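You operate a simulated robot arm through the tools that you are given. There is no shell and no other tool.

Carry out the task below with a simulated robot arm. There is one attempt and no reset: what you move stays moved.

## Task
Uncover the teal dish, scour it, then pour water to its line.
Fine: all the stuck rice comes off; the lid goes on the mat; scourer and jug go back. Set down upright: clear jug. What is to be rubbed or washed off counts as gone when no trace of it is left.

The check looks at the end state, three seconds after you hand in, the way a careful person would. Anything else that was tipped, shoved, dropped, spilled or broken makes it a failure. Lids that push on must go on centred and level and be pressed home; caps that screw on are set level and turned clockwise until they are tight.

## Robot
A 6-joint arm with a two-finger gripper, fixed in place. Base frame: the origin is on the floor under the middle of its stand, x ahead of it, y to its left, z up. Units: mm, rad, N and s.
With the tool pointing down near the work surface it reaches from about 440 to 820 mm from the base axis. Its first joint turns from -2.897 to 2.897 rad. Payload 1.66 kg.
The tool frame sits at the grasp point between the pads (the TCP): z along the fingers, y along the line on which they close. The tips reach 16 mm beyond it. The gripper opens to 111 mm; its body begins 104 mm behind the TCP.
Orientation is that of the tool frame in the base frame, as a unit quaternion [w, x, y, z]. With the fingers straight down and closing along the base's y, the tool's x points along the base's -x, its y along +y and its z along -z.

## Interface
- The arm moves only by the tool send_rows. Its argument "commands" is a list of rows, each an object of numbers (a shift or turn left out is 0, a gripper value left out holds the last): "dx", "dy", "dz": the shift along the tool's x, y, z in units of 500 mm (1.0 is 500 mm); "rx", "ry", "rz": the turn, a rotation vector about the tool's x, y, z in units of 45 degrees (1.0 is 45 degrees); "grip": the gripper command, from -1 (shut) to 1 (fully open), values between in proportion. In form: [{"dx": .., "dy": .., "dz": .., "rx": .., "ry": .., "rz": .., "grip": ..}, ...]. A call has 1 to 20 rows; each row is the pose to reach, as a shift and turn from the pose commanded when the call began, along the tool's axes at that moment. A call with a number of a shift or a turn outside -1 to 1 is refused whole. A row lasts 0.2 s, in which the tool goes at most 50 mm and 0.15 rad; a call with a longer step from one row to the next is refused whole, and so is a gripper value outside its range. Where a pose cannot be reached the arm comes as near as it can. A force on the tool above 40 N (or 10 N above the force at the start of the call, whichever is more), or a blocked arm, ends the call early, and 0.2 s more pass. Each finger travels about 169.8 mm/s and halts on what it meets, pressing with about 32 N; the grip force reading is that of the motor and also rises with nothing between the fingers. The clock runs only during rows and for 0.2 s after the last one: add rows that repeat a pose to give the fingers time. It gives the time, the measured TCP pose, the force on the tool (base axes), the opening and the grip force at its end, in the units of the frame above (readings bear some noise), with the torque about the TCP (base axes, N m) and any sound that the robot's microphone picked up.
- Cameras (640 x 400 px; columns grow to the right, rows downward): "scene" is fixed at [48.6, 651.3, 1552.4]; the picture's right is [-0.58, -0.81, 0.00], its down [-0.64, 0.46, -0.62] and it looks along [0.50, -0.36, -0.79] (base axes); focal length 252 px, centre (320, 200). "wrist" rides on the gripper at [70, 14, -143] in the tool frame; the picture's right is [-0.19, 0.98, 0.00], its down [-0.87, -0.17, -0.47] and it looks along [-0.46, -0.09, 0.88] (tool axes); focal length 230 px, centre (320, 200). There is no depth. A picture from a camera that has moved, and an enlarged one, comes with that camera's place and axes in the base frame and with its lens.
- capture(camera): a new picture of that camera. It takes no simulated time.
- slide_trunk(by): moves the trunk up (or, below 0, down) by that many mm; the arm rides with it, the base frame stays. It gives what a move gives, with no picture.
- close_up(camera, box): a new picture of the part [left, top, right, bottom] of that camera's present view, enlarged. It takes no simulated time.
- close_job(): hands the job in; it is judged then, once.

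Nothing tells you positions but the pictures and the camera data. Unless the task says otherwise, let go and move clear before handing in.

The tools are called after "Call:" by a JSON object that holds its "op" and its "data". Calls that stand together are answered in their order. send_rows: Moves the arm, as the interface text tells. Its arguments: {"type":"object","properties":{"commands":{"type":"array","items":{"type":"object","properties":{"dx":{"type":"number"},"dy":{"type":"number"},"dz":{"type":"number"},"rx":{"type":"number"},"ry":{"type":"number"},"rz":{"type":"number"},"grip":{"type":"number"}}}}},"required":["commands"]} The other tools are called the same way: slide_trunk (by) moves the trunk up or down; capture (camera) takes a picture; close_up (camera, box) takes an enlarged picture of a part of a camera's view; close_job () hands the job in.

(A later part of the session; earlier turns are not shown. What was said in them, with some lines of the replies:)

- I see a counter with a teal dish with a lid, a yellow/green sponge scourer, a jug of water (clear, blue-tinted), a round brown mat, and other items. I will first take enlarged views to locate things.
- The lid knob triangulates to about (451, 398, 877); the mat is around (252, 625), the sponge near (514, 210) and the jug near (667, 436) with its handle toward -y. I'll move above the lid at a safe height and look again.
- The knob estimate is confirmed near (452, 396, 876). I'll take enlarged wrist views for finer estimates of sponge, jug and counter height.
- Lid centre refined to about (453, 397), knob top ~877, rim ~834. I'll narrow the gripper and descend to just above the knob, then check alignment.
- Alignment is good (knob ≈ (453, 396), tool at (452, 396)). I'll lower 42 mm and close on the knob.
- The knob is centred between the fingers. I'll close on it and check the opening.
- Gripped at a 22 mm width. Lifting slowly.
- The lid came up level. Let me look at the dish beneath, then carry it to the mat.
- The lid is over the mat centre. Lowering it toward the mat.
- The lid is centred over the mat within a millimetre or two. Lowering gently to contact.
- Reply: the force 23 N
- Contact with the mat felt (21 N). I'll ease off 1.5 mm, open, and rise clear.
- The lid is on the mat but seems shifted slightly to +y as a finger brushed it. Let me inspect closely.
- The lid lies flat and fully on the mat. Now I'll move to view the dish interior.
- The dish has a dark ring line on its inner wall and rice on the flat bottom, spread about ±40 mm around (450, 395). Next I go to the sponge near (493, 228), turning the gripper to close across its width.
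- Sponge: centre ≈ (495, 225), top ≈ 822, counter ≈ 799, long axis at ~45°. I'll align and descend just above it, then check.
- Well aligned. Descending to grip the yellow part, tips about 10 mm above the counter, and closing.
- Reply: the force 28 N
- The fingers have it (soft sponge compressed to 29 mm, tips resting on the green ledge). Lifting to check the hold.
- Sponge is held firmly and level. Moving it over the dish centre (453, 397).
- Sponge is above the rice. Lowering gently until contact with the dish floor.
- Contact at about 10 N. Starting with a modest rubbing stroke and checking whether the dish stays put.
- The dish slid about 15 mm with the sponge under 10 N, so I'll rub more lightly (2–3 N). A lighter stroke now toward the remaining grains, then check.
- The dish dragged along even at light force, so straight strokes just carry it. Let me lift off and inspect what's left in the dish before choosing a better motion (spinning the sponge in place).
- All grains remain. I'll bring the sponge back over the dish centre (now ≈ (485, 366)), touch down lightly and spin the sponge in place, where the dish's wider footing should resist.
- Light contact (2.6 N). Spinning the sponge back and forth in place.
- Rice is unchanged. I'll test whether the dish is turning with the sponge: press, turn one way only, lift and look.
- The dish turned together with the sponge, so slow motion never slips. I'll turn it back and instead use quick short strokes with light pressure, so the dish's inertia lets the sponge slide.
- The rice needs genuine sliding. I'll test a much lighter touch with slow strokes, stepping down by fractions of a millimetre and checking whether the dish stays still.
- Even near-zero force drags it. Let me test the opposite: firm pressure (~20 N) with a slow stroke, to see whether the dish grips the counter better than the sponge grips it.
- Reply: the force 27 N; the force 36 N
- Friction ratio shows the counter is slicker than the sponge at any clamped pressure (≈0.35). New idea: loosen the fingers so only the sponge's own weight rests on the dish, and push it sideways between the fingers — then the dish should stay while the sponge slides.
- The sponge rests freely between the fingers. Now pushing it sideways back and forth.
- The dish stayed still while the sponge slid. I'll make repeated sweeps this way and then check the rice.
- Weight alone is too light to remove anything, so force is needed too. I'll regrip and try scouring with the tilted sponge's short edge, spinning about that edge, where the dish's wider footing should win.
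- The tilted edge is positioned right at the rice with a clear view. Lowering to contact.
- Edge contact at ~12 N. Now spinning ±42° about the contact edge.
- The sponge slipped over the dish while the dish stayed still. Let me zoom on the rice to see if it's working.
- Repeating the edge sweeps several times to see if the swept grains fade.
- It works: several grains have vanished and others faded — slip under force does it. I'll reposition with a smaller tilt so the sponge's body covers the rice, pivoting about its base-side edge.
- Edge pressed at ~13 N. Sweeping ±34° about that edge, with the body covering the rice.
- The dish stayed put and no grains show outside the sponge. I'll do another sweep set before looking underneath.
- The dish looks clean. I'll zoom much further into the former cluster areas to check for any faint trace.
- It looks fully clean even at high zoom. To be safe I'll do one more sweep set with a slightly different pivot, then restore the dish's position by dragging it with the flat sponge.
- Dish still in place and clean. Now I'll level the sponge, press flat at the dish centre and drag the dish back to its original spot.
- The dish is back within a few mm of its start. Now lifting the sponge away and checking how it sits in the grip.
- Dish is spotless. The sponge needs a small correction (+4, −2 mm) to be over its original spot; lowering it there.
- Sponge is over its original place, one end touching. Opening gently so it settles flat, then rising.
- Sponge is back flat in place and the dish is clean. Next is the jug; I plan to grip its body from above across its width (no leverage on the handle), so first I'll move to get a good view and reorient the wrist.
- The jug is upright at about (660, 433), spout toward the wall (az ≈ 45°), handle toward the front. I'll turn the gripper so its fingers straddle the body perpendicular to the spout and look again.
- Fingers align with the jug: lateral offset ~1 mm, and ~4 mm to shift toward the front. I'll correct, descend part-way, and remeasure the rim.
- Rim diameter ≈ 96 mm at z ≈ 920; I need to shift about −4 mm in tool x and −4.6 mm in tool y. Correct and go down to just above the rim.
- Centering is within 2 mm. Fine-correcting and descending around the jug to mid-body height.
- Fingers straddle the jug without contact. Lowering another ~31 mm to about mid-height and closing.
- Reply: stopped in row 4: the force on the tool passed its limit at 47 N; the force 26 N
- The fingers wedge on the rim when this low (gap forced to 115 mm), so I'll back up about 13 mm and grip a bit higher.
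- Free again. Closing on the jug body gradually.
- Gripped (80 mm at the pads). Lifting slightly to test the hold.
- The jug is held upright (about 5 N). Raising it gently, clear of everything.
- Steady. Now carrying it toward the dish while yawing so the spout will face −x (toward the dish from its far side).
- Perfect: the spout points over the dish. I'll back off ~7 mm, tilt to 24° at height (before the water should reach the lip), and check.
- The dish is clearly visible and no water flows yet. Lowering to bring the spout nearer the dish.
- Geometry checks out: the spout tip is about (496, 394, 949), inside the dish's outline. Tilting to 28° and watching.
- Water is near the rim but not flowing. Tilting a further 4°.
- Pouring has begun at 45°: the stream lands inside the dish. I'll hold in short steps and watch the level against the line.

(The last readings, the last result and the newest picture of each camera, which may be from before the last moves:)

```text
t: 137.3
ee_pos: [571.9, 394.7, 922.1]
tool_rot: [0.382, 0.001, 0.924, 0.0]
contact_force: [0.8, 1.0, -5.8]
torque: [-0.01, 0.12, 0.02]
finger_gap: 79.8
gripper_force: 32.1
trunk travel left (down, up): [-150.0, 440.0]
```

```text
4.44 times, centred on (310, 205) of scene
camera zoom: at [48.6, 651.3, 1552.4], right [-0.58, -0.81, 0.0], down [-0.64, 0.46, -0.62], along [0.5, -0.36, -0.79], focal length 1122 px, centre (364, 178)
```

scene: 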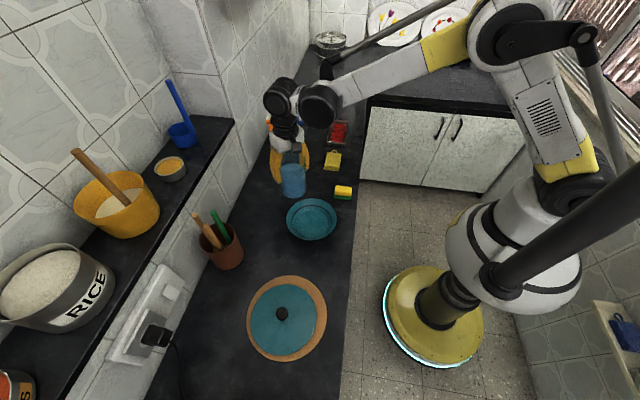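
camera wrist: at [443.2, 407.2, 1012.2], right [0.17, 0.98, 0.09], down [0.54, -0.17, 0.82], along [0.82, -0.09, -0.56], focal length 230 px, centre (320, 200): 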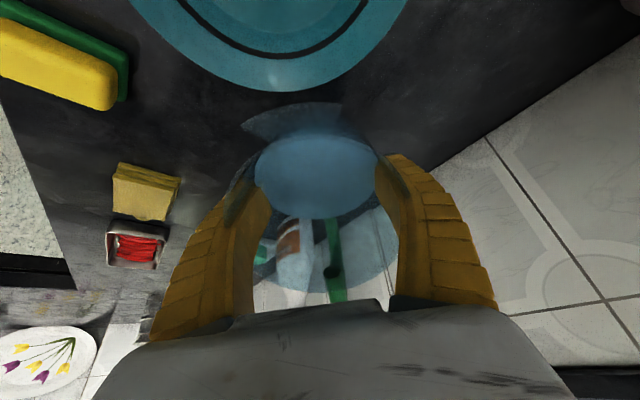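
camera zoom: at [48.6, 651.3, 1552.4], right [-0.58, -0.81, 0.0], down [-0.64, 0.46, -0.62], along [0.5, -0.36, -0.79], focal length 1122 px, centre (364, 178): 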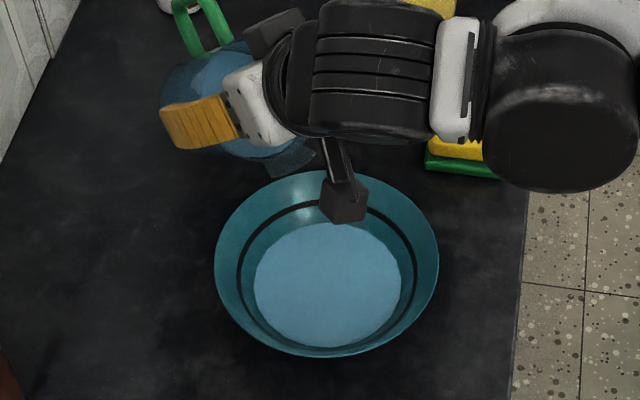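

Flow stops by itself at each tilt, so I can meter it. Zooming on the level, then tilting 2° more.

Call:
{"op": "close_up", "data": {"camera": "scene", "box": [292, 192, 342, 247]}}

Call:
{"op": "send_rows", "data": {"commands": [{"ry": -0.03, "grip": -1}, {"ry": -0.045, "grip": -1}, {"ry": -0.045, "grip": -1}, {"ry": -0.045, "grip": -1}]}}

Call:
{"op": "close_up", "data": {"camera": "scene", "box": [292, 192, 342, 247]}}

```text
7.27 times, centred on (317, 220) of scene
camera zoom: at [48.6, 651.3, 1552.4], right [-0.58, -0.81, 0.0], down [-0.64, 0.46, -0.62], along [0.5, -0.36, -0.79], focal length 1836 px, centre (342, 58)
```

zoom: 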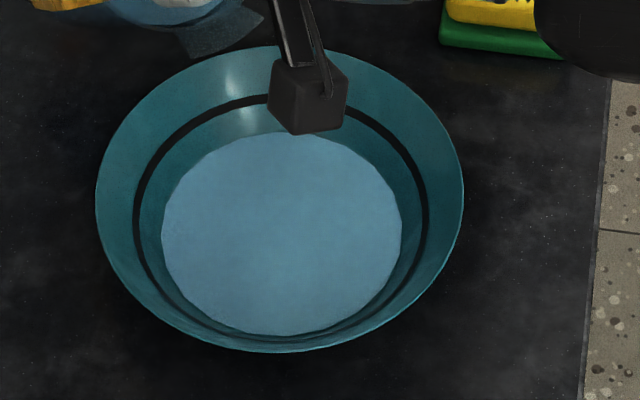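

```text
t: 138.3
ee_pos: [569.7, 394.0, 921.0]
tool_rot: [0.399, 0.001, 0.917, -0.001]
contact_force: [0.3, 0.1, -4.8]
torque: [0.03, 0.14, 0.01]
finger_gap: 79.8
gripper_force: 32.2
trunk travel left (down, up): [-150.0, 440.0]
```

```text
7.27 times, centred on (317, 220) of scene
camera zoom: at [48.6, 651.3, 1552.4], right [-0.58, -0.81, 0.0], down [-0.64, 0.46, -0.62], along [0.5, -0.36, -0.79], focal length 1836 px, centre (342, 58)
```

zoom: 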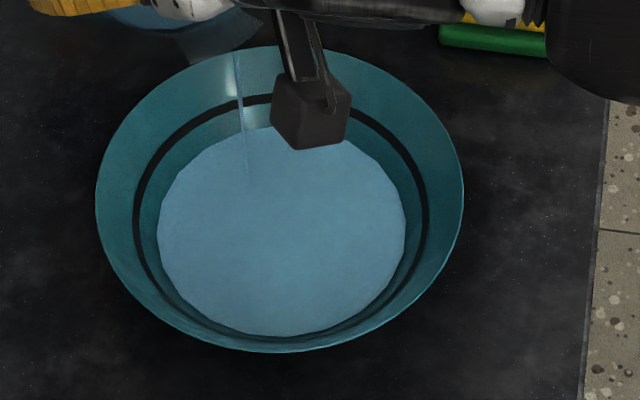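

Call:
{"op": "send_rows", "data": {"commands": [{"grip": -1}, {"ry": -0.03, "grip": -1}, {"ry": -0.045, "grip": -1}, {"ry": -0.045, "grip": -1}, {"ry": -0.045, "grip": -1}, {"ry": -0.045, "grip": -1}]}}

Call:
{"op": "close_up", "data": {"camera": "scene", "box": [292, 192, 342, 247]}}

Call:
{"op": "close_up", "data": {"camera": "wrist", "box": [200, 0, 440, 240]}}

```text
t: 139.7
ee_pos: [569.6, 394.9, 920.7]
tool_rot: [0.416, 0.001, 0.909, 0.0]
contact_force: [-0.7, -0.1, -5.6]
torque: [-0.02, 0.11, 0.03]
finger_gap: 79.5
gripper_force: 31.8
trunk travel left (down, up): [-150.0, 440.0]
```

```text
7.27 times, centred on (317, 220) of scene
camera zoom: at [48.6, 651.3, 1552.4], right [-0.58, -0.81, 0.0], down [-0.64, 0.46, -0.62], along [0.5, -0.36, -0.79], focal length 1836 px, centre (342, 58)
```

zoom: 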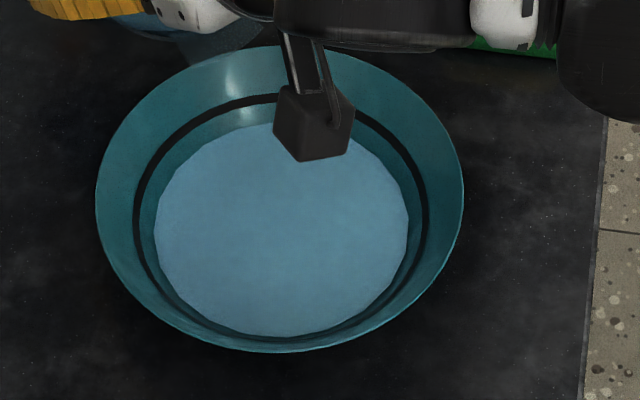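

```text
1.67 times, centred on (320, 120) of wrist
camera zoom: at [418.0, 407.9, 960.4], right [0.12, 0.98, 0.14], down [0.21, -0.17, 0.96], along [0.97, -0.09, -0.23], focal length 384 px, centre (320, 333)
```

zoom: 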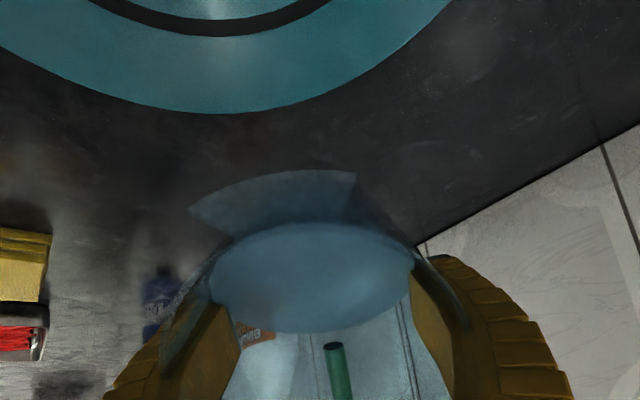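

Call:
{"op": "send_rows", "data": {"commands": [{"ry": -0.035, "grip": -1}, {"ry": -0.067, "grip": -1}, {"ry": -0.067, "grip": -1}, {"ry": -0.067, "grip": -1}, {"ry": -0.067, "grip": -1}, {"ry": -0.067, "grip": -1}]}}

Call:
{"op": "close_up", "data": {"camera": "scene", "box": [292, 192, 342, 247]}}

```text
t: 141.1
ee_pos: [570.4, 395.2, 921.3]
tool_rot: [0.439, -0.001, 0.898, 0.0]
contact_force: [0.2, -0.5, -4.6]
torque: [0.02, 0.09, -0.01]
finger_gap: 79.5
gripper_force: 32.1
trunk travel left (down, up): [-150.0, 440.0]
```

```text
7.27 times, centred on (317, 220) of scene
camera zoom: at [48.6, 651.3, 1552.4], right [-0.58, -0.81, 0.0], down [-0.64, 0.46, -0.62], along [0.5, -0.36, -0.79], focal length 1836 px, centre (342, 58)
```

zoom: 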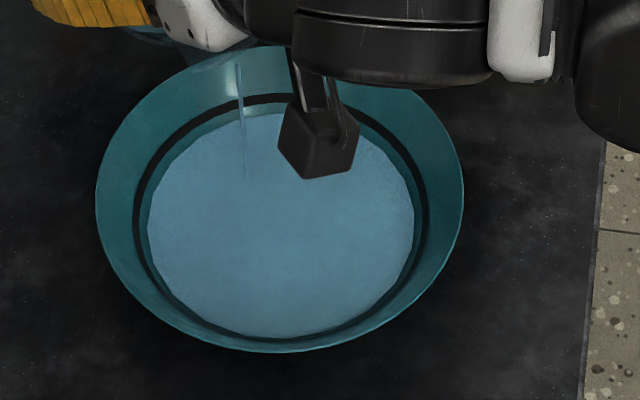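

Call:
{"op": "send_rows", "data": {"commands": [{"grip": -1}, {"grip": -1}]}}

Call:
{"op": "close_up", "data": {"camera": "scene", "box": [292, 192, 342, 247]}}

```text
t: 141.7
ee_pos: [570.1, 395.2, 921.5]
tool_rot: [0.439, 0.0, 0.899, -0.001]
contact_force: [0.2, 0.5, -4.3]
torque: [0.02, 0.1, 0.0]
finger_gap: 79.4
gripper_force: 32.6
trunk travel left (down, up): [-150.0, 440.0]
```

```text
7.27 times, centred on (317, 220) of scene
camera zoom: at [48.6, 651.3, 1552.4], right [-0.58, -0.81, 0.0], down [-0.64, 0.46, -0.62], along [0.5, -0.36, -0.79], focal length 1836 px, centre (342, 58)
```

zoom: 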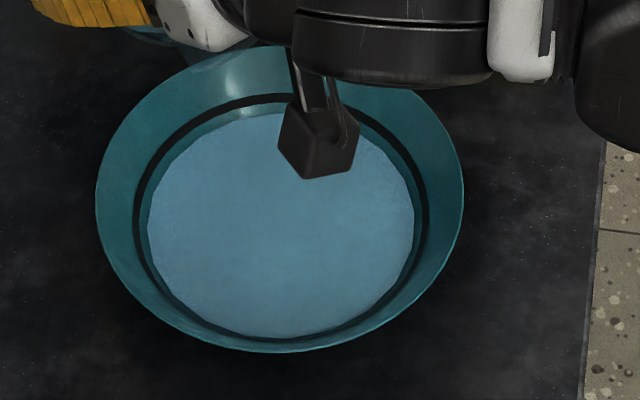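

Nearly there: the water edge is ~5–6 px below the line's lower edge. Adding 2.5° more.

Call:
{"op": "send_rows", "data": {"commands": [{"ry": -0.03, "grip": -1}, {"ry": -0.056, "grip": -1}, {"ry": -0.056, "grip": -1}, {"ry": -0.056, "grip": -1}, {"ry": -0.056, "grip": -1}, {"ry": -0.056, "grip": -1}, {"ry": -0.056, "grip": -1}]}}

Call:
{"op": "close_up", "data": {"camera": "scene", "box": [292, 192, 342, 247]}}

```text
t: 143.3
ee_pos: [570.0, 395.0, 920.4]
tool_rot: [0.459, 0.0, 0.889, 0.0]
contact_force: [-0.4, 1.3, -4.2]
torque: [0.03, 0.07, -0.02]
finger_gap: 79.8
gripper_force: 32.0
trunk travel left (down, up): [-150.0, 440.0]
```

```text
7.27 times, centred on (317, 220) of scene
camera zoom: at [48.6, 651.3, 1552.4], right [-0.58, -0.81, 0.0], down [-0.64, 0.46, -0.62], along [0.5, -0.36, -0.79], focal length 1836 px, centre (342, 58)
```

zoom: 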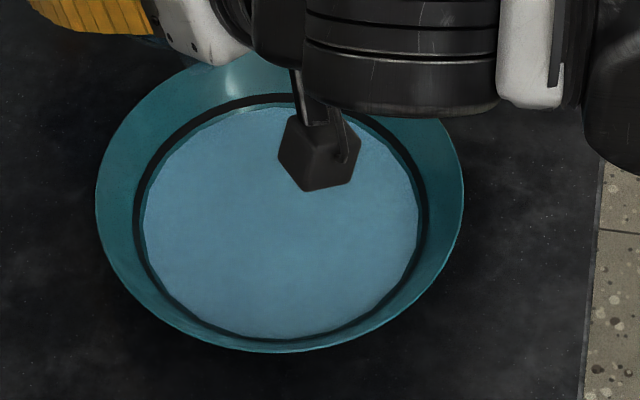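

Call:
{"op": "close_up", "data": {"camera": "scene", "box": [290, 205, 316, 231]}}

Call:
{"op": "close_up", "data": {"camera": "scene", "box": [314, 205, 340, 231]}}

Call:
{"op": "close_up", "data": {"camera": "scene", "box": [300, 225, 330, 245]}}

```text
15.38 times, centred on (303, 218) of scene
camera zoom: at [48.6, 651.3, 1552.4], right [-0.58, -0.81, 0.0], down [-0.64, 0.46, -0.62], along [0.5, -0.36, -0.79], focal length 3883 px, centre (582, -77)
```

zoom: 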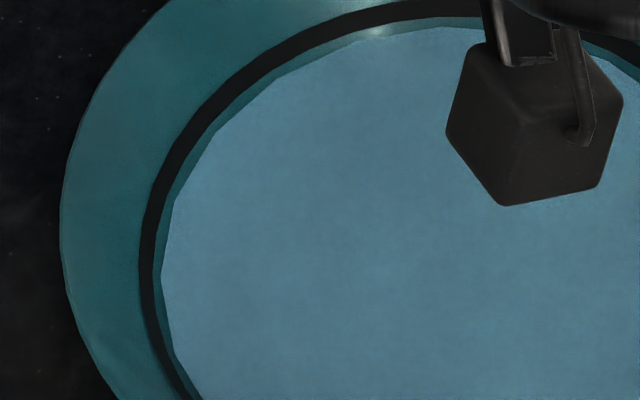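

```text
15.38 times, centred on (327, 218) of scene
camera zoom: at [48.6, 651.3, 1552.4], right [-0.58, -0.81, 0.0], down [-0.64, 0.46, -0.62], along [0.5, -0.36, -0.79], focal length 3883 px, centre (212, -77)
```

zoom: 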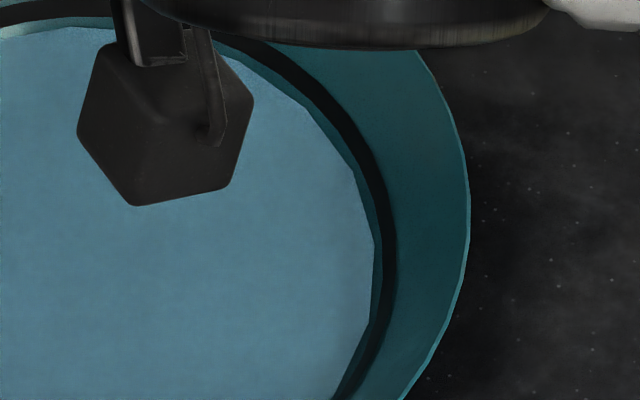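

```text
16.00 times, centred on (315, 235) of scene
camera zoom: at [48.6, 651.3, 1552.4], right [-0.58, -0.81, 0.0], down [-0.64, 0.46, -0.62], along [0.5, -0.36, -0.79], focal length 4038 px, centre (400, -360)
```

zoom: 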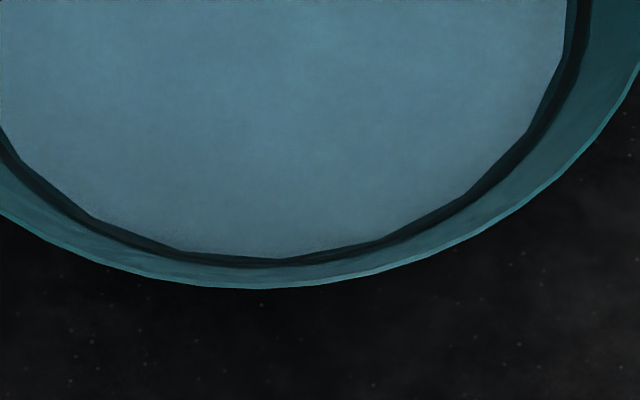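

The level is ~1.7 mm below the line's lower edge (≈3 mm below its middle). Adding 3° more.

Call:
{"op": "send_rows", "data": {"commands": [{"ry": -0.03, "grip": -1}, {"ry": -0.06, "grip": -1}, {"ry": -0.067, "grip": -1}, {"ry": -0.067, "grip": -1}, {"ry": -0.067, "grip": -1}, {"ry": -0.067, "grip": -1}, {"ry": -0.067, "grip": -1}, {"ry": -0.067, "grip": -1}]}}

Call:
{"op": "close_up", "data": {"camera": "scene", "box": [290, 205, 316, 231]}}

Call:
{"op": "close_up", "data": {"camera": "scene", "box": [314, 205, 340, 231]}}

Call:
{"op": "close_up", "data": {"camera": "scene", "box": [270, 160, 350, 250]}}

```text
t: 145.1
ee_pos: [569.7, 394.2, 921.6]
tool_rot: [0.482, 0.0, 0.876, 0.0]
contact_force: [-0.7, -0.3, -4.3]
torque: [0.01, 0.11, 0.0]
finger_gap: 79.7
gripper_force: 32.0
trunk travel left (down, up): [-150.0, 440.0]
```

```text
15.38 times, centred on (303, 218) of scene
camera zoom: at [48.6, 651.3, 1552.4], right [-0.58, -0.81, 0.0], down [-0.64, 0.46, -0.62], along [0.5, -0.36, -0.79], focal length 3883 px, centre (582, -77)
```

zoom: 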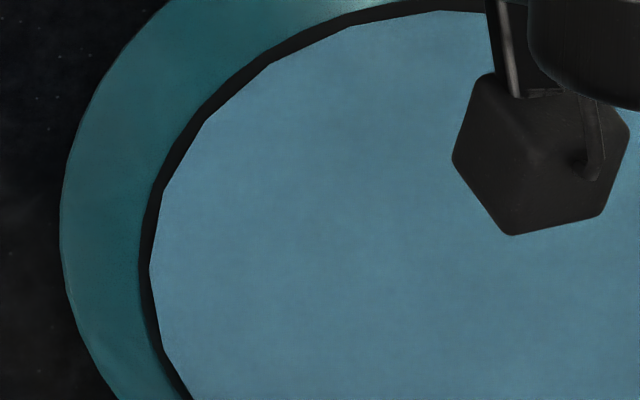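

```text
15.38 times, centred on (327, 218) of scene
camera zoom: at [48.6, 651.3, 1552.4], right [-0.58, -0.81, 0.0], down [-0.64, 0.46, -0.62], along [0.5, -0.36, -0.79], focal length 3883 px, centre (212, -77)
```

zoom: 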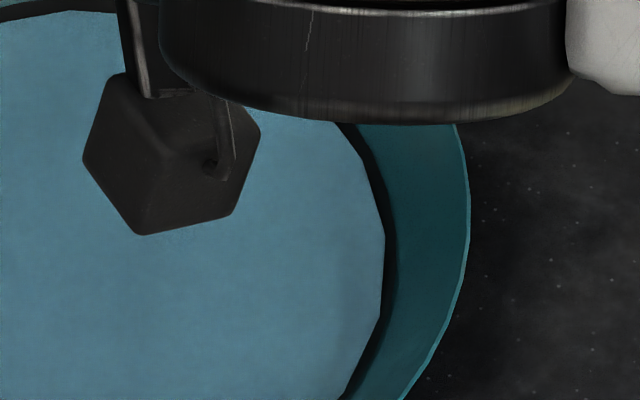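

```text
4.44 times, centred on (310, 205) of scene
camera zoom: at [48.6, 651.3, 1552.4], right [-0.58, -0.81, 0.0], down [-0.64, 0.46, -0.62], along [0.5, -0.36, -0.79], focal length 1122 px, centre (364, 178)
```

zoom: 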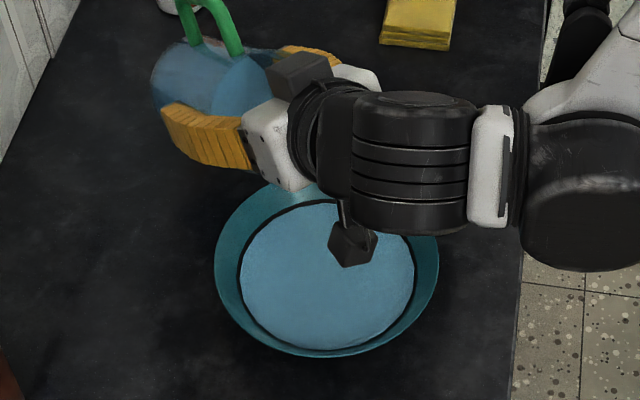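

The water edge is now right on the line. Checking whether any flow is still coming.

Call:
{"op": "send_rows", "data": {"commands": [{"grip": -1}, {"grip": -1}]}}

Call:
{"op": "close_up", "data": {"camera": "scene", "box": [290, 205, 316, 231]}}

Call:
{"op": "close_up", "data": {"camera": "scene", "box": [314, 215, 340, 241]}}

```text
t: 145.7
ee_pos: [569.7, 395.2, 921.0]
tool_rot: [0.481, -0.001, 0.877, 0.001]
contact_force: [0.2, 0.6, -3.5]
torque: [0.02, 0.07, 0.01]
finger_gap: 79.6
gripper_force: 32.1
trunk travel left (down, up): [-150.0, 440.0]
```

```text
15.38 times, centred on (303, 218) of scene
camera zoom: at [48.6, 651.3, 1552.4], right [-0.58, -0.81, 0.0], down [-0.64, 0.46, -0.62], along [0.5, -0.36, -0.79], focal length 3883 px, centre (582, -77)
```

zoom: 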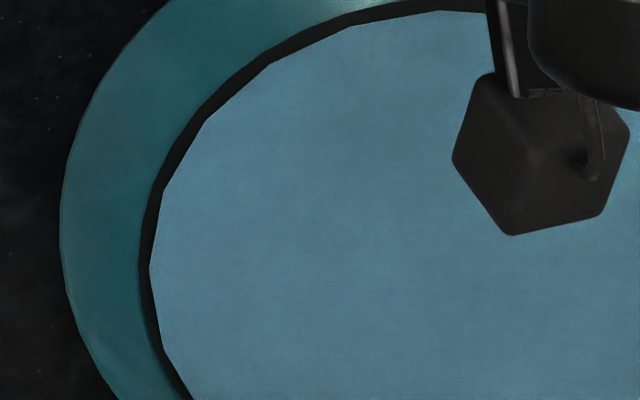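

```text
15.38 times, centred on (327, 228) of scene
camera zoom: at [48.6, 651.3, 1552.4], right [-0.58, -0.81, 0.0], down [-0.64, 0.46, -0.62], along [0.5, -0.36, -0.79], focal length 3883 px, centre (212, -231)
```

zoom: 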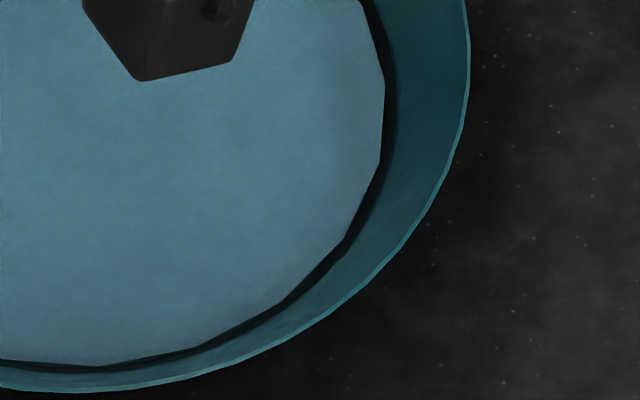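

The level sits within the line, slightly below its middle. One last small nudge of 0.8°.

Call:
{"op": "send_rows", "data": {"commands": [{"ry": -0.018, "grip": -1}, {"ry": -0.018, "grip": -1}, {"ry": -0.018, "grip": -1}, {"ry": -0.018, "grip": -1}]}}

Call:
{"op": "close_up", "data": {"camera": "scene", "box": [290, 205, 316, 231]}}

Call:
{"op": "close_up", "data": {"camera": "scene", "box": [314, 215, 340, 241]}}

```text
t: 146.7
ee_pos: [568.8, 393.6, 919.1]
tool_rot: [0.488, 0.0, 0.873, 0.0]
contact_force: [0.5, -0.3, -4.1]
torque: [0.0, 0.08, -0.01]
finger_gap: 79.9
gripper_force: 32.3
trunk travel left (down, up): [-150.0, 440.0]
```

```text
15.38 times, centred on (303, 218) of scene
camera zoom: at [48.6, 651.3, 1552.4], right [-0.58, -0.81, 0.0], down [-0.64, 0.46, -0.62], along [0.5, -0.36, -0.79], focal length 3883 px, centre (582, -77)
```

zoom: 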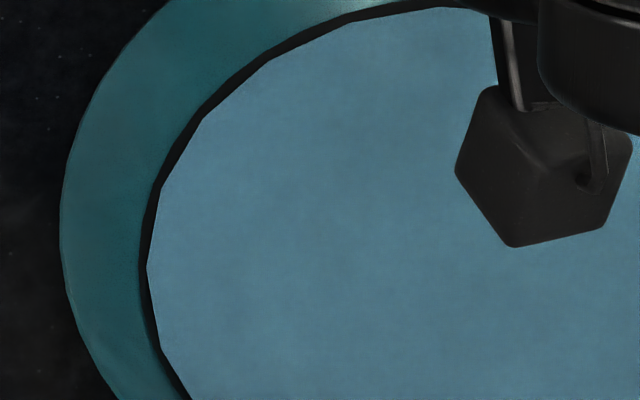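

```text
15.38 times, centred on (327, 228) of scene
camera zoom: at [48.6, 651.3, 1552.4], right [-0.58, -0.81, 0.0], down [-0.64, 0.46, -0.62], along [0.5, -0.36, -0.79], focal length 3883 px, centre (212, -231)
```

zoom: 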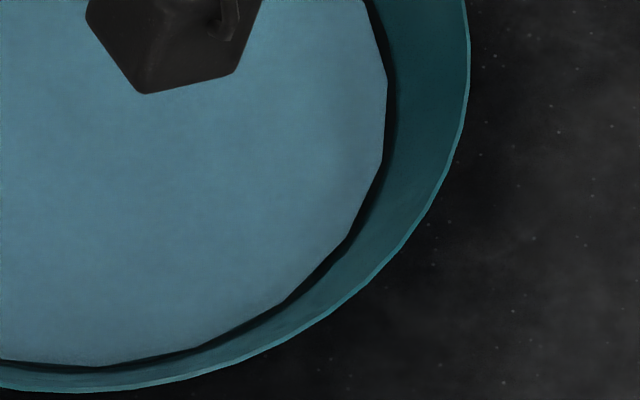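

Level is on the line. Now righting the jug while raising it so its base clears the dish rim.

Call:
{"op": "send_rows", "data": {"commands": [{"dx": -0.01, "dz": -0.006, "ry": 0.06, "grip": -1}, {"dx": -0.02, "dz": -0.0125, "ry": 0.13, "grip": -1}, {"dx": -0.035, "dz": -0.021, "ry": 0.2, "grip": -1}, {"dx": -0.05, "dz": -0.03, "ry": 0.27, "grip": -1}, {"dx": -0.065, "dz": -0.039, "ry": 0.34, "grip": -1}, {"dx": -0.08, "dz": -0.048, "ry": 0.41, "grip": -1}, {"dx": -0.095, "dz": -0.057, "ry": 0.48, "grip": -1}, {"dx": -0.1022, "dz": -0.0629, "ry": 0.55, "grip": -1}, {"dx": -0.1022, "dz": -0.0629, "ry": 0.62, "grip": -1}, {"dx": -0.1022, "dz": -0.0629, "ry": 0.62, "grip": -1}]}}

Call:
{"op": "send_rows", "data": {"commands": [{"ry": 0.06, "grip": -1}, {"ry": 0.13, "grip": -1}, {"ry": 0.2, "grip": -1}, {"ry": 0.27, "grip": -1}, {"ry": 0.34, "grip": -1}, {"ry": 0.41, "grip": -1}, {"ry": 0.48, "grip": -1}, {"ry": 0.55, "grip": -1}, {"ry": 0.62, "grip": -1}, {"ry": 0.67, "grip": -1}, {"ry": 0.67, "grip": -1}]}}

Call:
{"op": "capture", "data": {"camera": "scene"}}

Call:
{"op": "capture", "data": {"camera": "wrist"}}

```text
t: 148.9
ee_pos: [569.8, 394.0, 980.9]
tool_rot: [0.263, 0.0, 0.965, 0.0]
contact_force: [0.1, 0.4, -3.7]
torque: [-0.02, 0.05, -0.03]
finger_gap: 79.5
gripper_force: 32.3
trunk travel left (down, up): [-150.0, 440.0]
```

```text
t: 151.3
ee_pos: [571.3, 393.7, 980.7]
tool_rot: [0.003, 0.0, 1.0, 0.001]
contact_force: [0.4, 0.5, -3.8]
torque: [0.01, 0.01, 0.0]
finger_gap: 79.6
gripper_force: 31.6
trunk travel left (down, up): [-150.0, 440.0]
```

```text
taken
```

scene: 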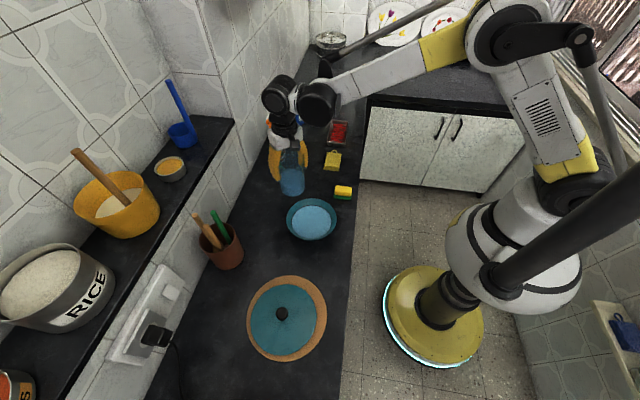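

```text
taken
camera wrist: at [501.2, 407.3, 1121.3], right [0.19, 0.98, 0.0], down [0.86, -0.17, 0.48], along [0.47, -0.09, -0.88], focal length 230 px, centre (320, 200)
```

wrist: 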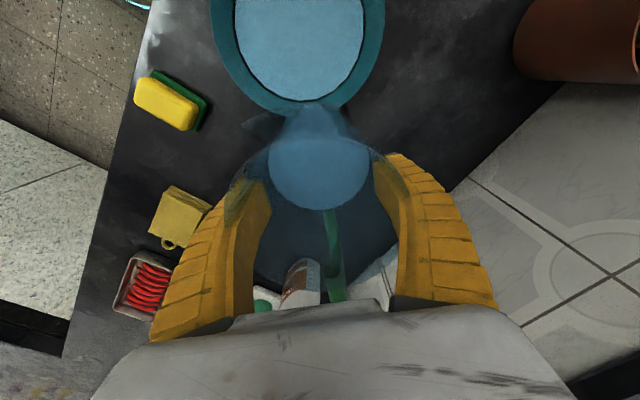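

The jug is upright again and the dish holds water at its line. Now carrying the jug back: reversing the yaw in three steps and translating to its original spot.

Call:
{"op": "send_rows", "data": {"commands": [{"rz": 0.1, "ry": 0.004, "grip": -1}, {"rz": 0.22, "ry": 0.008, "grip": -1}, {"rz": 0.35, "ry": 0.008, "grip": -1}, {"rz": 0.48, "ry": 0.008, "grip": -1}, {"rz": 0.61, "ry": 0.008, "grip": -1}, {"rz": 0.74, "ry": 0.008, "grip": -1}, {"rz": 0.87, "ry": 0.008, "grip": -1}, {"rz": 0.97, "ry": 0.008, "grip": -1}, {"rz": 1.0, "ry": 0.008, "grip": -1}, {"rz": 1.0, "ry": 0.008, "grip": -1}]}}

Call:
{"op": "send_rows", "data": {"commands": [{"rz": 0.1, "grip": -1}, {"rz": 0.22, "grip": -1}, {"rz": 0.35, "grip": -1}, {"rz": 0.48, "grip": -1}, {"rz": 0.61, "grip": -1}, {"rz": 0.74, "grip": -1}, {"rz": 0.87, "grip": -1}, {"rz": 0.97, "grip": -1}, {"rz": 1.0, "grip": -1}, {"rz": 1.0, "grip": -1}]}}

Call:
{"op": "send_rows", "data": {"commands": [{"dx": 0.006, "dy": 0.014, "rz": 0.1, "grip": -1}, {"dx": 0.014, "dy": 0.034, "rz": 0.22, "grip": -1}, {"dx": 0.024, "dy": 0.056, "rz": 0.35, "grip": -1}, {"dx": 0.034, "dy": 0.079, "rz": 0.48, "grip": -1}, {"dx": 0.044, "dy": 0.102, "rz": 0.61, "grip": -1}, {"dx": 0.054, "dy": 0.125, "rz": 0.74, "grip": -1}, {"dx": 0.063, "dy": 0.146, "rz": 0.87, "grip": -1}, {"dx": 0.069, "dy": 0.159, "rz": 0.97, "grip": -1}, {"dx": 0.0712, "dy": 0.1646, "rz": 1.0, "grip": -1}, {"dx": 0.0712, "dy": 0.1646, "rz": 1.0, "grip": -1}]}}

Call:
{"op": "capture", "data": {"camera": "wrist"}}

Call:
{"op": "capture", "data": {"camera": "scene"}}

```text
t: 153.5
ee_pos: [570.8, 394.5, 979.9]
tool_rot: [0.0, 0.383, 0.924, 0.001]
contact_force: [-0.3, 0.2, -3.9]
torque: [0.04, 0.02, -0.02]
finger_gap: 79.5
gripper_force: 31.8
trunk travel left (down, up): [-150.0, 440.0]
```

```text
t: 155.7
ee_pos: [569.4, 395.8, 981.1]
tool_rot: [-0.001, 0.707, 0.707, 0.001]
contact_force: [0.5, -0.3, -3.4]
torque: [0.0, 0.01, 0.0]
finger_gap: 79.6
gripper_force: 32.2
trunk travel left (down, up): [-150.0, 440.0]
```

```text
t: 157.9
ee_pos: [653.7, 430.7, 981.0]
tool_rot: [-0.002, 0.924, 0.383, 0.0]
contact_force: [0.4, 0.9, -4.5]
torque: [0.04, 0.01, -0.02]
finger_gap: 79.8
gripper_force: 31.9
trunk travel left (down, up): [-150.0, 440.0]
```

```text
taken
camera wrist: at [713.0, 468.9, 1123.1], right [0.56, -0.83, 0.0], down [-0.73, -0.49, 0.47], along [-0.39, -0.26, -0.88], focal length 230 px, centre (320, 200)
```

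wrist: 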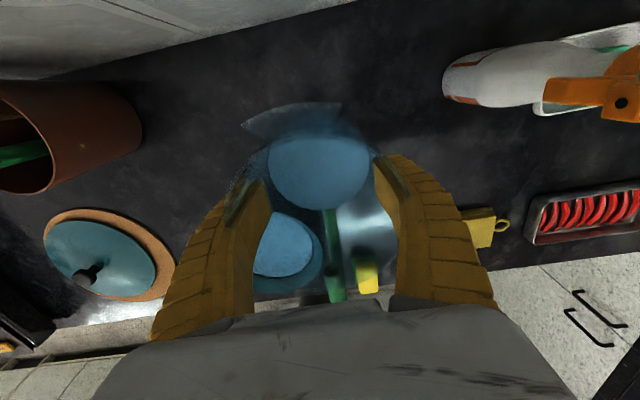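

```text
taken
```

scene: 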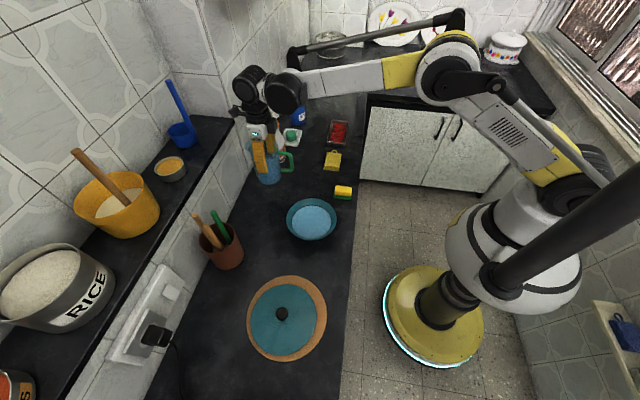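

Back above its original place (views match). Lowering toward the counter.

Call:
{"op": "send_rows", "data": {"commands": [{"dz": 0.02, "grip": -1}, {"dz": 0.045, "grip": -1}, {"dz": 0.07, "grip": -1}, {"dz": 0.095, "grip": -1}, {"dz": 0.12, "grip": -1}, {"dz": 0.14, "grip": -1}, {"dz": 0.158, "grip": -1}, {"dz": 0.168, "grip": -1}, {"dz": 0.168, "grip": -1}]}}

Call:
{"op": "capture", "data": {"camera": "wrist"}}

Call:
{"op": "close_up", "data": {"camera": "scene", "box": [235, 120, 325, 210]}}

```text
t: 159.9
ee_pos: [652.0, 429.1, 894.8]
tool_rot: [-0.001, 0.924, 0.383, 0.0]
contact_force: [-0.4, 0.1, -3.2]
torque: [0.01, -0.01, 0.03]
finger_gap: 79.5
gripper_force: 32.2
trunk travel left (down, up): [-150.0, 440.0]
```

```text
taken
camera wrist: at [712.1, 468.7, 1036.9], right [0.56, -0.83, 0.0], down [-0.73, -0.5, 0.47], along [-0.39, -0.26, -0.88], focal length 230 px, centre (320, 200)
```

wrist: 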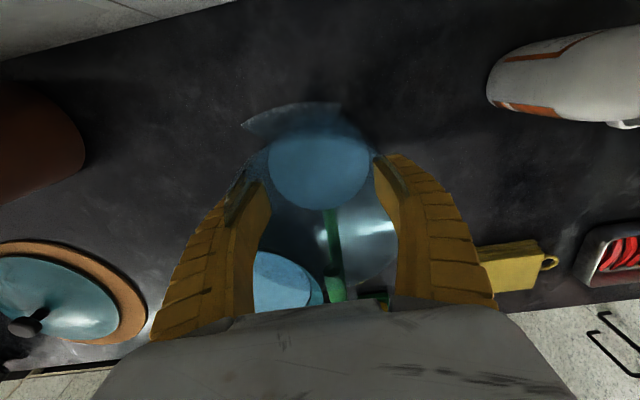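

```text
4.44 times, centred on (280, 165) of scene
camera zoom: at [48.6, 651.3, 1552.4], right [-0.58, -0.81, 0.0], down [-0.64, 0.46, -0.62], along [0.5, -0.36, -0.79], focal length 1122 px, centre (498, 356)
```

zoom: 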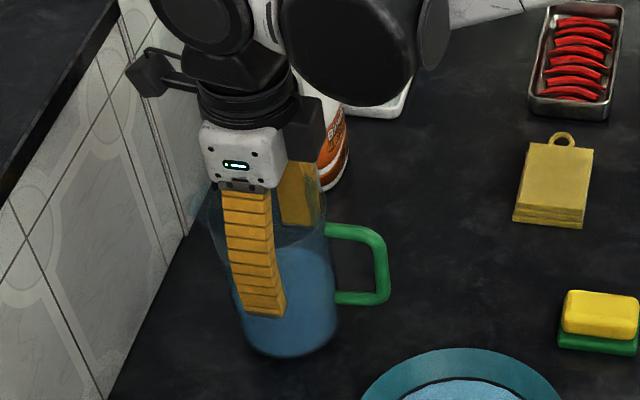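

Call:
{"op": "send_rows", "data": {"commands": [{"dz": 0.006, "grip": -1}, {"dz": 0.012, "grip": -1}, {"dz": 0.018, "grip": -1}, {"dz": 0.018, "grip": -1}]}}

Call:
{"op": "send_rows", "data": {"commands": [{"dz": 0.003, "grip": -1}, {"dz": 0.003, "grip": -1}]}}

```text
t: 160.9
ee_pos: [652.5, 429.8, 886.2]
tool_rot: [-0.001, 0.924, 0.383, 0.0]
contact_force: [0.6, -0.7, -3.2]
torque: [0.01, -0.02, 0.03]
finger_gap: 79.5
gripper_force: 31.8
trunk travel left (down, up): [-150.0, 440.0]
```

```text
t: 161.5
ee_pos: [651.2, 429.3, 886.8]
tool_rot: [-0.001, 0.924, 0.383, 0.001]
contact_force: [0.8, 3.7, 5.3]
torque: [0.04, 0.11, -0.06]
finger_gap: 79.7
gripper_force: 31.8
trunk travel left (down, up): [-150.0, 440.0]
```

The jug's base has touched the counter. Releasing gradually, then fully opening.

Call:
{"op": "send_rows", "data": {"commands": [{"dz": 0.001, "grip": -1}, {"dz": 0.001, "grip": 0.45}, {"dz": 0.001, "grip": 0.6}, {"dz": 0.001, "grip": 0.8}, {"dz": 0.001, "grip": 1}, {"dz": 0.001, "grip": 1}, {"dz": 0.001, "grip": 1}]}}

Call:
{"op": "capture", "data": {"camera": "wrist"}}

Call:
{"op": "close_up", "data": {"camera": "scene", "box": [235, 120, 325, 210]}}

```text
t: 163.1
ee_pos: [652.1, 430.9, 886.3]
tool_rot: [-0.001, 0.924, 0.382, 0.001]
contact_force: [-0.9, 0.5, -0.5]
torque: [-0.01, 0.01, 0.02]
finger_gap: 110.6
gripper_force: 0.1
trunk travel left (down, up): [-150.0, 440.0]
```

```text
taken
camera wrist: at [712.7, 469.3, 1027.6], right [0.56, -0.83, 0.0], down [-0.73, -0.5, 0.47], along [-0.39, -0.26, -0.88], focal length 230 px, centre (320, 200)
```

wrist: 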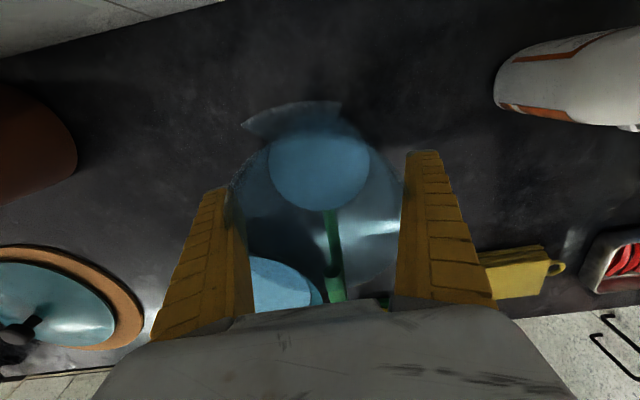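

```text
4.44 times, centred on (280, 165) of scene
camera zoom: at [48.6, 651.3, 1552.4], right [-0.58, -0.81, 0.0], down [-0.64, 0.46, -0.62], along [0.5, -0.36, -0.79], focal length 1122 px, centre (498, 356)
```

zoom: 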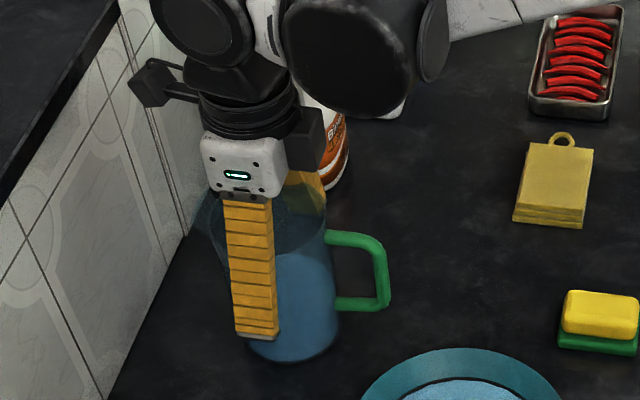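

Jug stands upright at its original place with the fingers clear. Rising straight up.

Call:
{"op": "send_rows", "data": {"commands": [{"dz": -0.02, "grip": 1}, {"dz": -0.05, "grip": 1}, {"dz": -0.09, "grip": 1}, {"dz": -0.14, "grip": 1}, {"dz": -0.2, "grip": 1}, {"dz": -0.27, "grip": 1}, {"dz": -0.3, "grip": 1}]}}

Call:
{"op": "capture", "data": {"camera": "scene"}}

Call:
{"op": "capture", "data": {"camera": "wrist"}}

Call:
{"op": "close_up", "data": {"camera": "scene", "box": [235, 120, 325, 210]}}

```text
t: 164.7
ee_pos: [651.8, 429.6, 1036.1]
tool_rot: [-0.001, 0.924, 0.383, 0.001]
contact_force: [0.9, -0.2, 0.8]
torque: [-0.04, 0.01, 0.01]
finger_gap: 111.0
gripper_force: 0.0
trunk travel left (down, up): [-150.0, 440.0]
```

```text
taken
```

scene: 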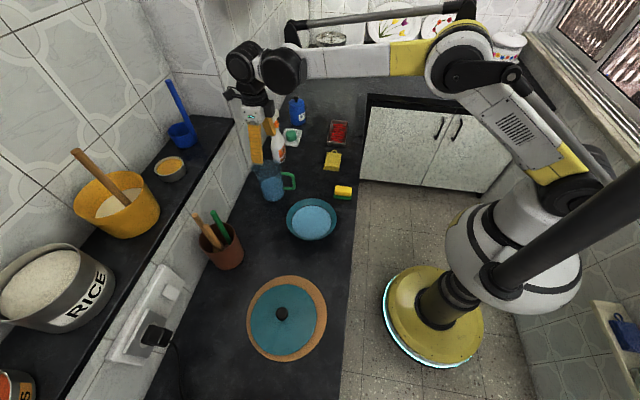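

```text
taken
camera wrist: at [711.3, 469.1, 1177.6], right [0.56, -0.83, 0.0], down [-0.73, -0.5, 0.47], along [-0.39, -0.26, -0.88], focal length 230 px, centre (320, 200)
```

wrist: 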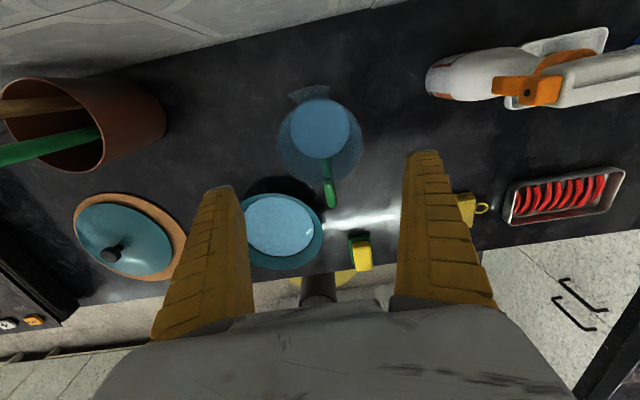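

```text
4.44 times, centred on (280, 165) of scene
camera zoom: at [48.6, 651.3, 1552.4], right [-0.58, -0.81, 0.0], down [-0.64, 0.46, -0.62], along [0.5, -0.36, -0.79], focal length 1122 px, centre (498, 356)
```

zoom: 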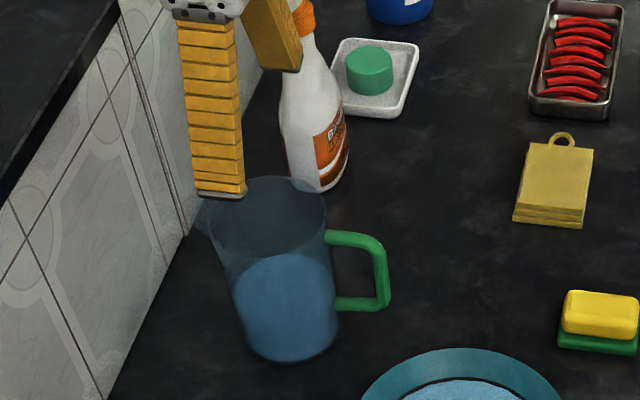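

The jug is back within a millimetre or two. Final checks of the water level and the surroundings.

Call:
{"op": "close_up", "data": {"camera": "scene", "box": [280, 190, 345, 245]}}

Call:
{"op": "close_up", "data": {"camera": "scene", "box": [288, 200, 318, 230]}}

Call:
{"op": "close_up", "data": {"camera": "scene", "box": [312, 200, 342, 230]}}

Call:
{"op": "close_up", "data": {"camera": "scene", "box": [230, 260, 350, 370]}}

Call:
{"op": "close_up", "data": {"camera": "wrist", "box": [200, 120, 420, 300]}}

```text
7.27 times, centred on (312, 218) of scene
camera zoom: at [48.6, 651.3, 1552.4], right [-0.58, -0.81, 0.0], down [-0.64, 0.46, -0.62], along [0.5, -0.36, -0.79], focal length 1836 px, centre (374, 73)
```

zoom: 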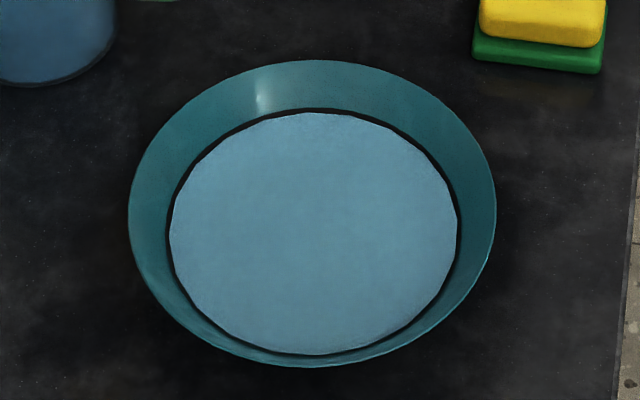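

```text
13.33 times, centred on (303, 215) of scene
camera zoom: at [48.6, 651.3, 1552.4], right [-0.58, -0.81, 0.0], down [-0.64, 0.46, -0.62], along [0.5, -0.36, -0.79], focal length 3365 px, centre (547, 0)
```

zoom: 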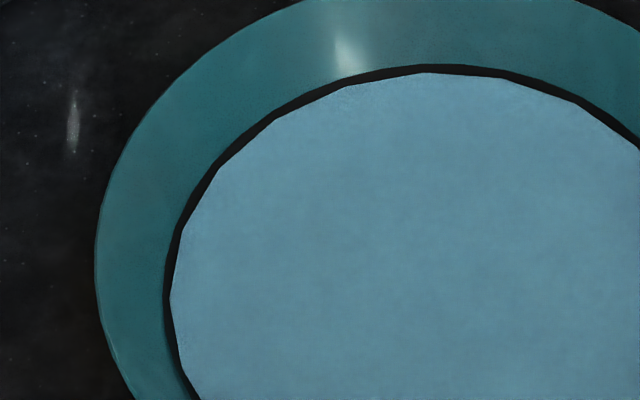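

```text
13.33 times, centred on (327, 215) of scene
camera zoom: at [48.6, 651.3, 1552.4], right [-0.58, -0.81, 0.0], down [-0.64, 0.46, -0.62], along [0.5, -0.36, -0.79], focal length 3365 px, centre (227, 0)
```

zoom: 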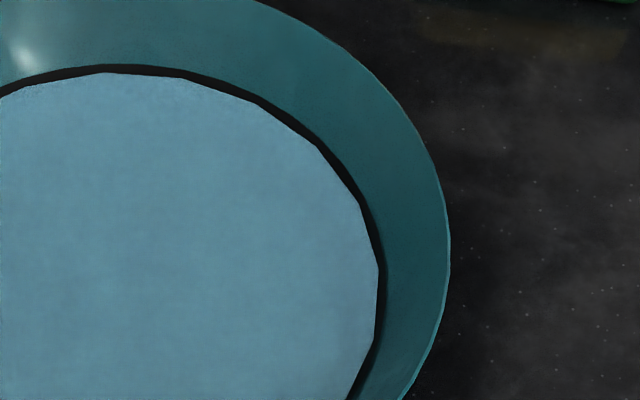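

```text
3.64 times, centred on (290, 315) of scene
camera zoom: at [48.6, 651.3, 1552.4], right [-0.58, -0.81, 0.0], down [-0.64, 0.46, -0.62], along [0.5, -0.36, -0.79], focal length 918 px, centre (429, -218)
```

zoom: 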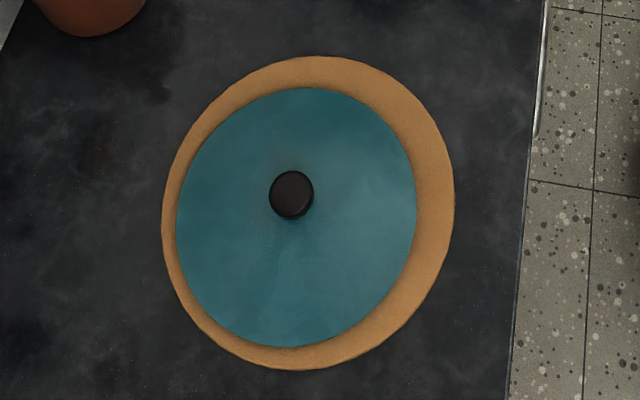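

```text
2.22 times, centred on (310, 210) of wrist
camera zoom: at [711.3, 469.1, 1177.6], right [0.56, -0.83, 0.0], down [-0.73, -0.5, 0.47], along [-0.39, -0.26, -0.88], focal length 511 px, centre (342, 178)
```

zoom: 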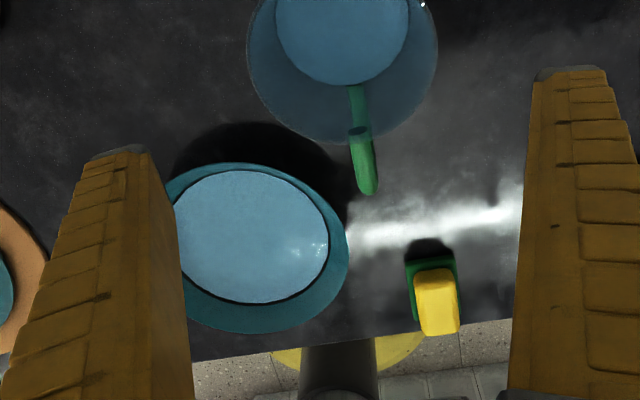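

Everything is in place: dish clean with water on its line, lid on the mat, sponge and jug back. Moving the arm clear before handing in.

Call:
{"op": "send_rows", "data": {"commands": [{"dz": -0.06, "grip": 1}, {"dz": -0.12, "grip": 1}, {"dz": -0.18, "dx": -0.04, "grip": 1}, {"dz": -0.22, "dx": -0.1, "grip": 1}, {"dz": -0.24, "dx": -0.17, "grip": 1}, {"dz": -0.24, "dx": -0.25, "grip": 1}, {"dz": -0.24, "dx": -0.32, "grip": 1}, {"dz": -0.24, "dx": -0.36, "grip": 1}, {"dz": -0.24, "dx": -0.36, "grip": 1}]}}

Call:
{"op": "capture", "data": {"camera": "scene"}}

```text
t: 166.7
ee_pos: [523.4, 301.7, 1154.4]
tool_rot: [-0.002, 0.924, 0.383, 0.001]
contact_force: [0.1, 0.1, 0.0]
torque: [0.0, 0.01, 0.03]
finger_gap: 110.7
gripper_force: 0.1
trunk travel left (down, up): [-150.0, 440.0]
```

```text
taken
```

scene: 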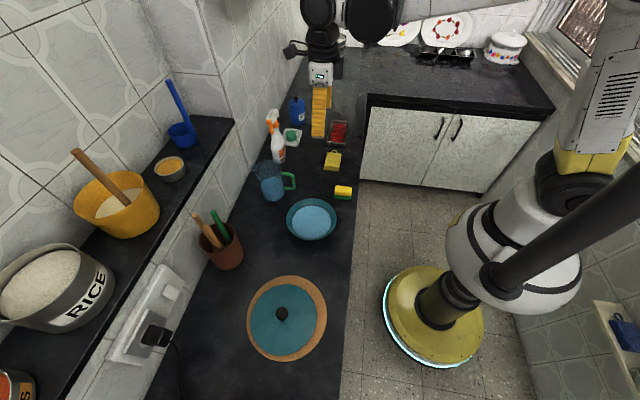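

The arm is clear, and all items are upright and where they belong. The dish is clean and filled to its line, the lid is on the mat, and the scourer and jug are back. Handing in.

Call:
{"op": "close_job", "data": {}}

```text
The job is handed in.
```

I've handed the job in. The last pictures show every part of the task done, but no result has come back from the check yet.

- **Lid:** It lies flat and fully on the mat, about 12 mm off centre because a finger brushed it as I let go.
- **Scouring:** No trace of rice shows in the dish, even at the highest zoom. The dish slid about 45 mm while I scrubbed, so I dragged it back to within a few mm of where it started.
- **Water:** The water edge sits on the dark line all the way round, and I saw no spill on the counter.
- **Scourer and jug:** Both are back within 2–3 mm of their original spots. The jug is upright with the rest of its water in it. While I was lowering the gripper around it, the fingers jammed on its rim and pushed down with about 47 N. I backed off, and the jug showed no shift or damage.

Nothing else was touched, and the gripper was open and clear before I handed in.
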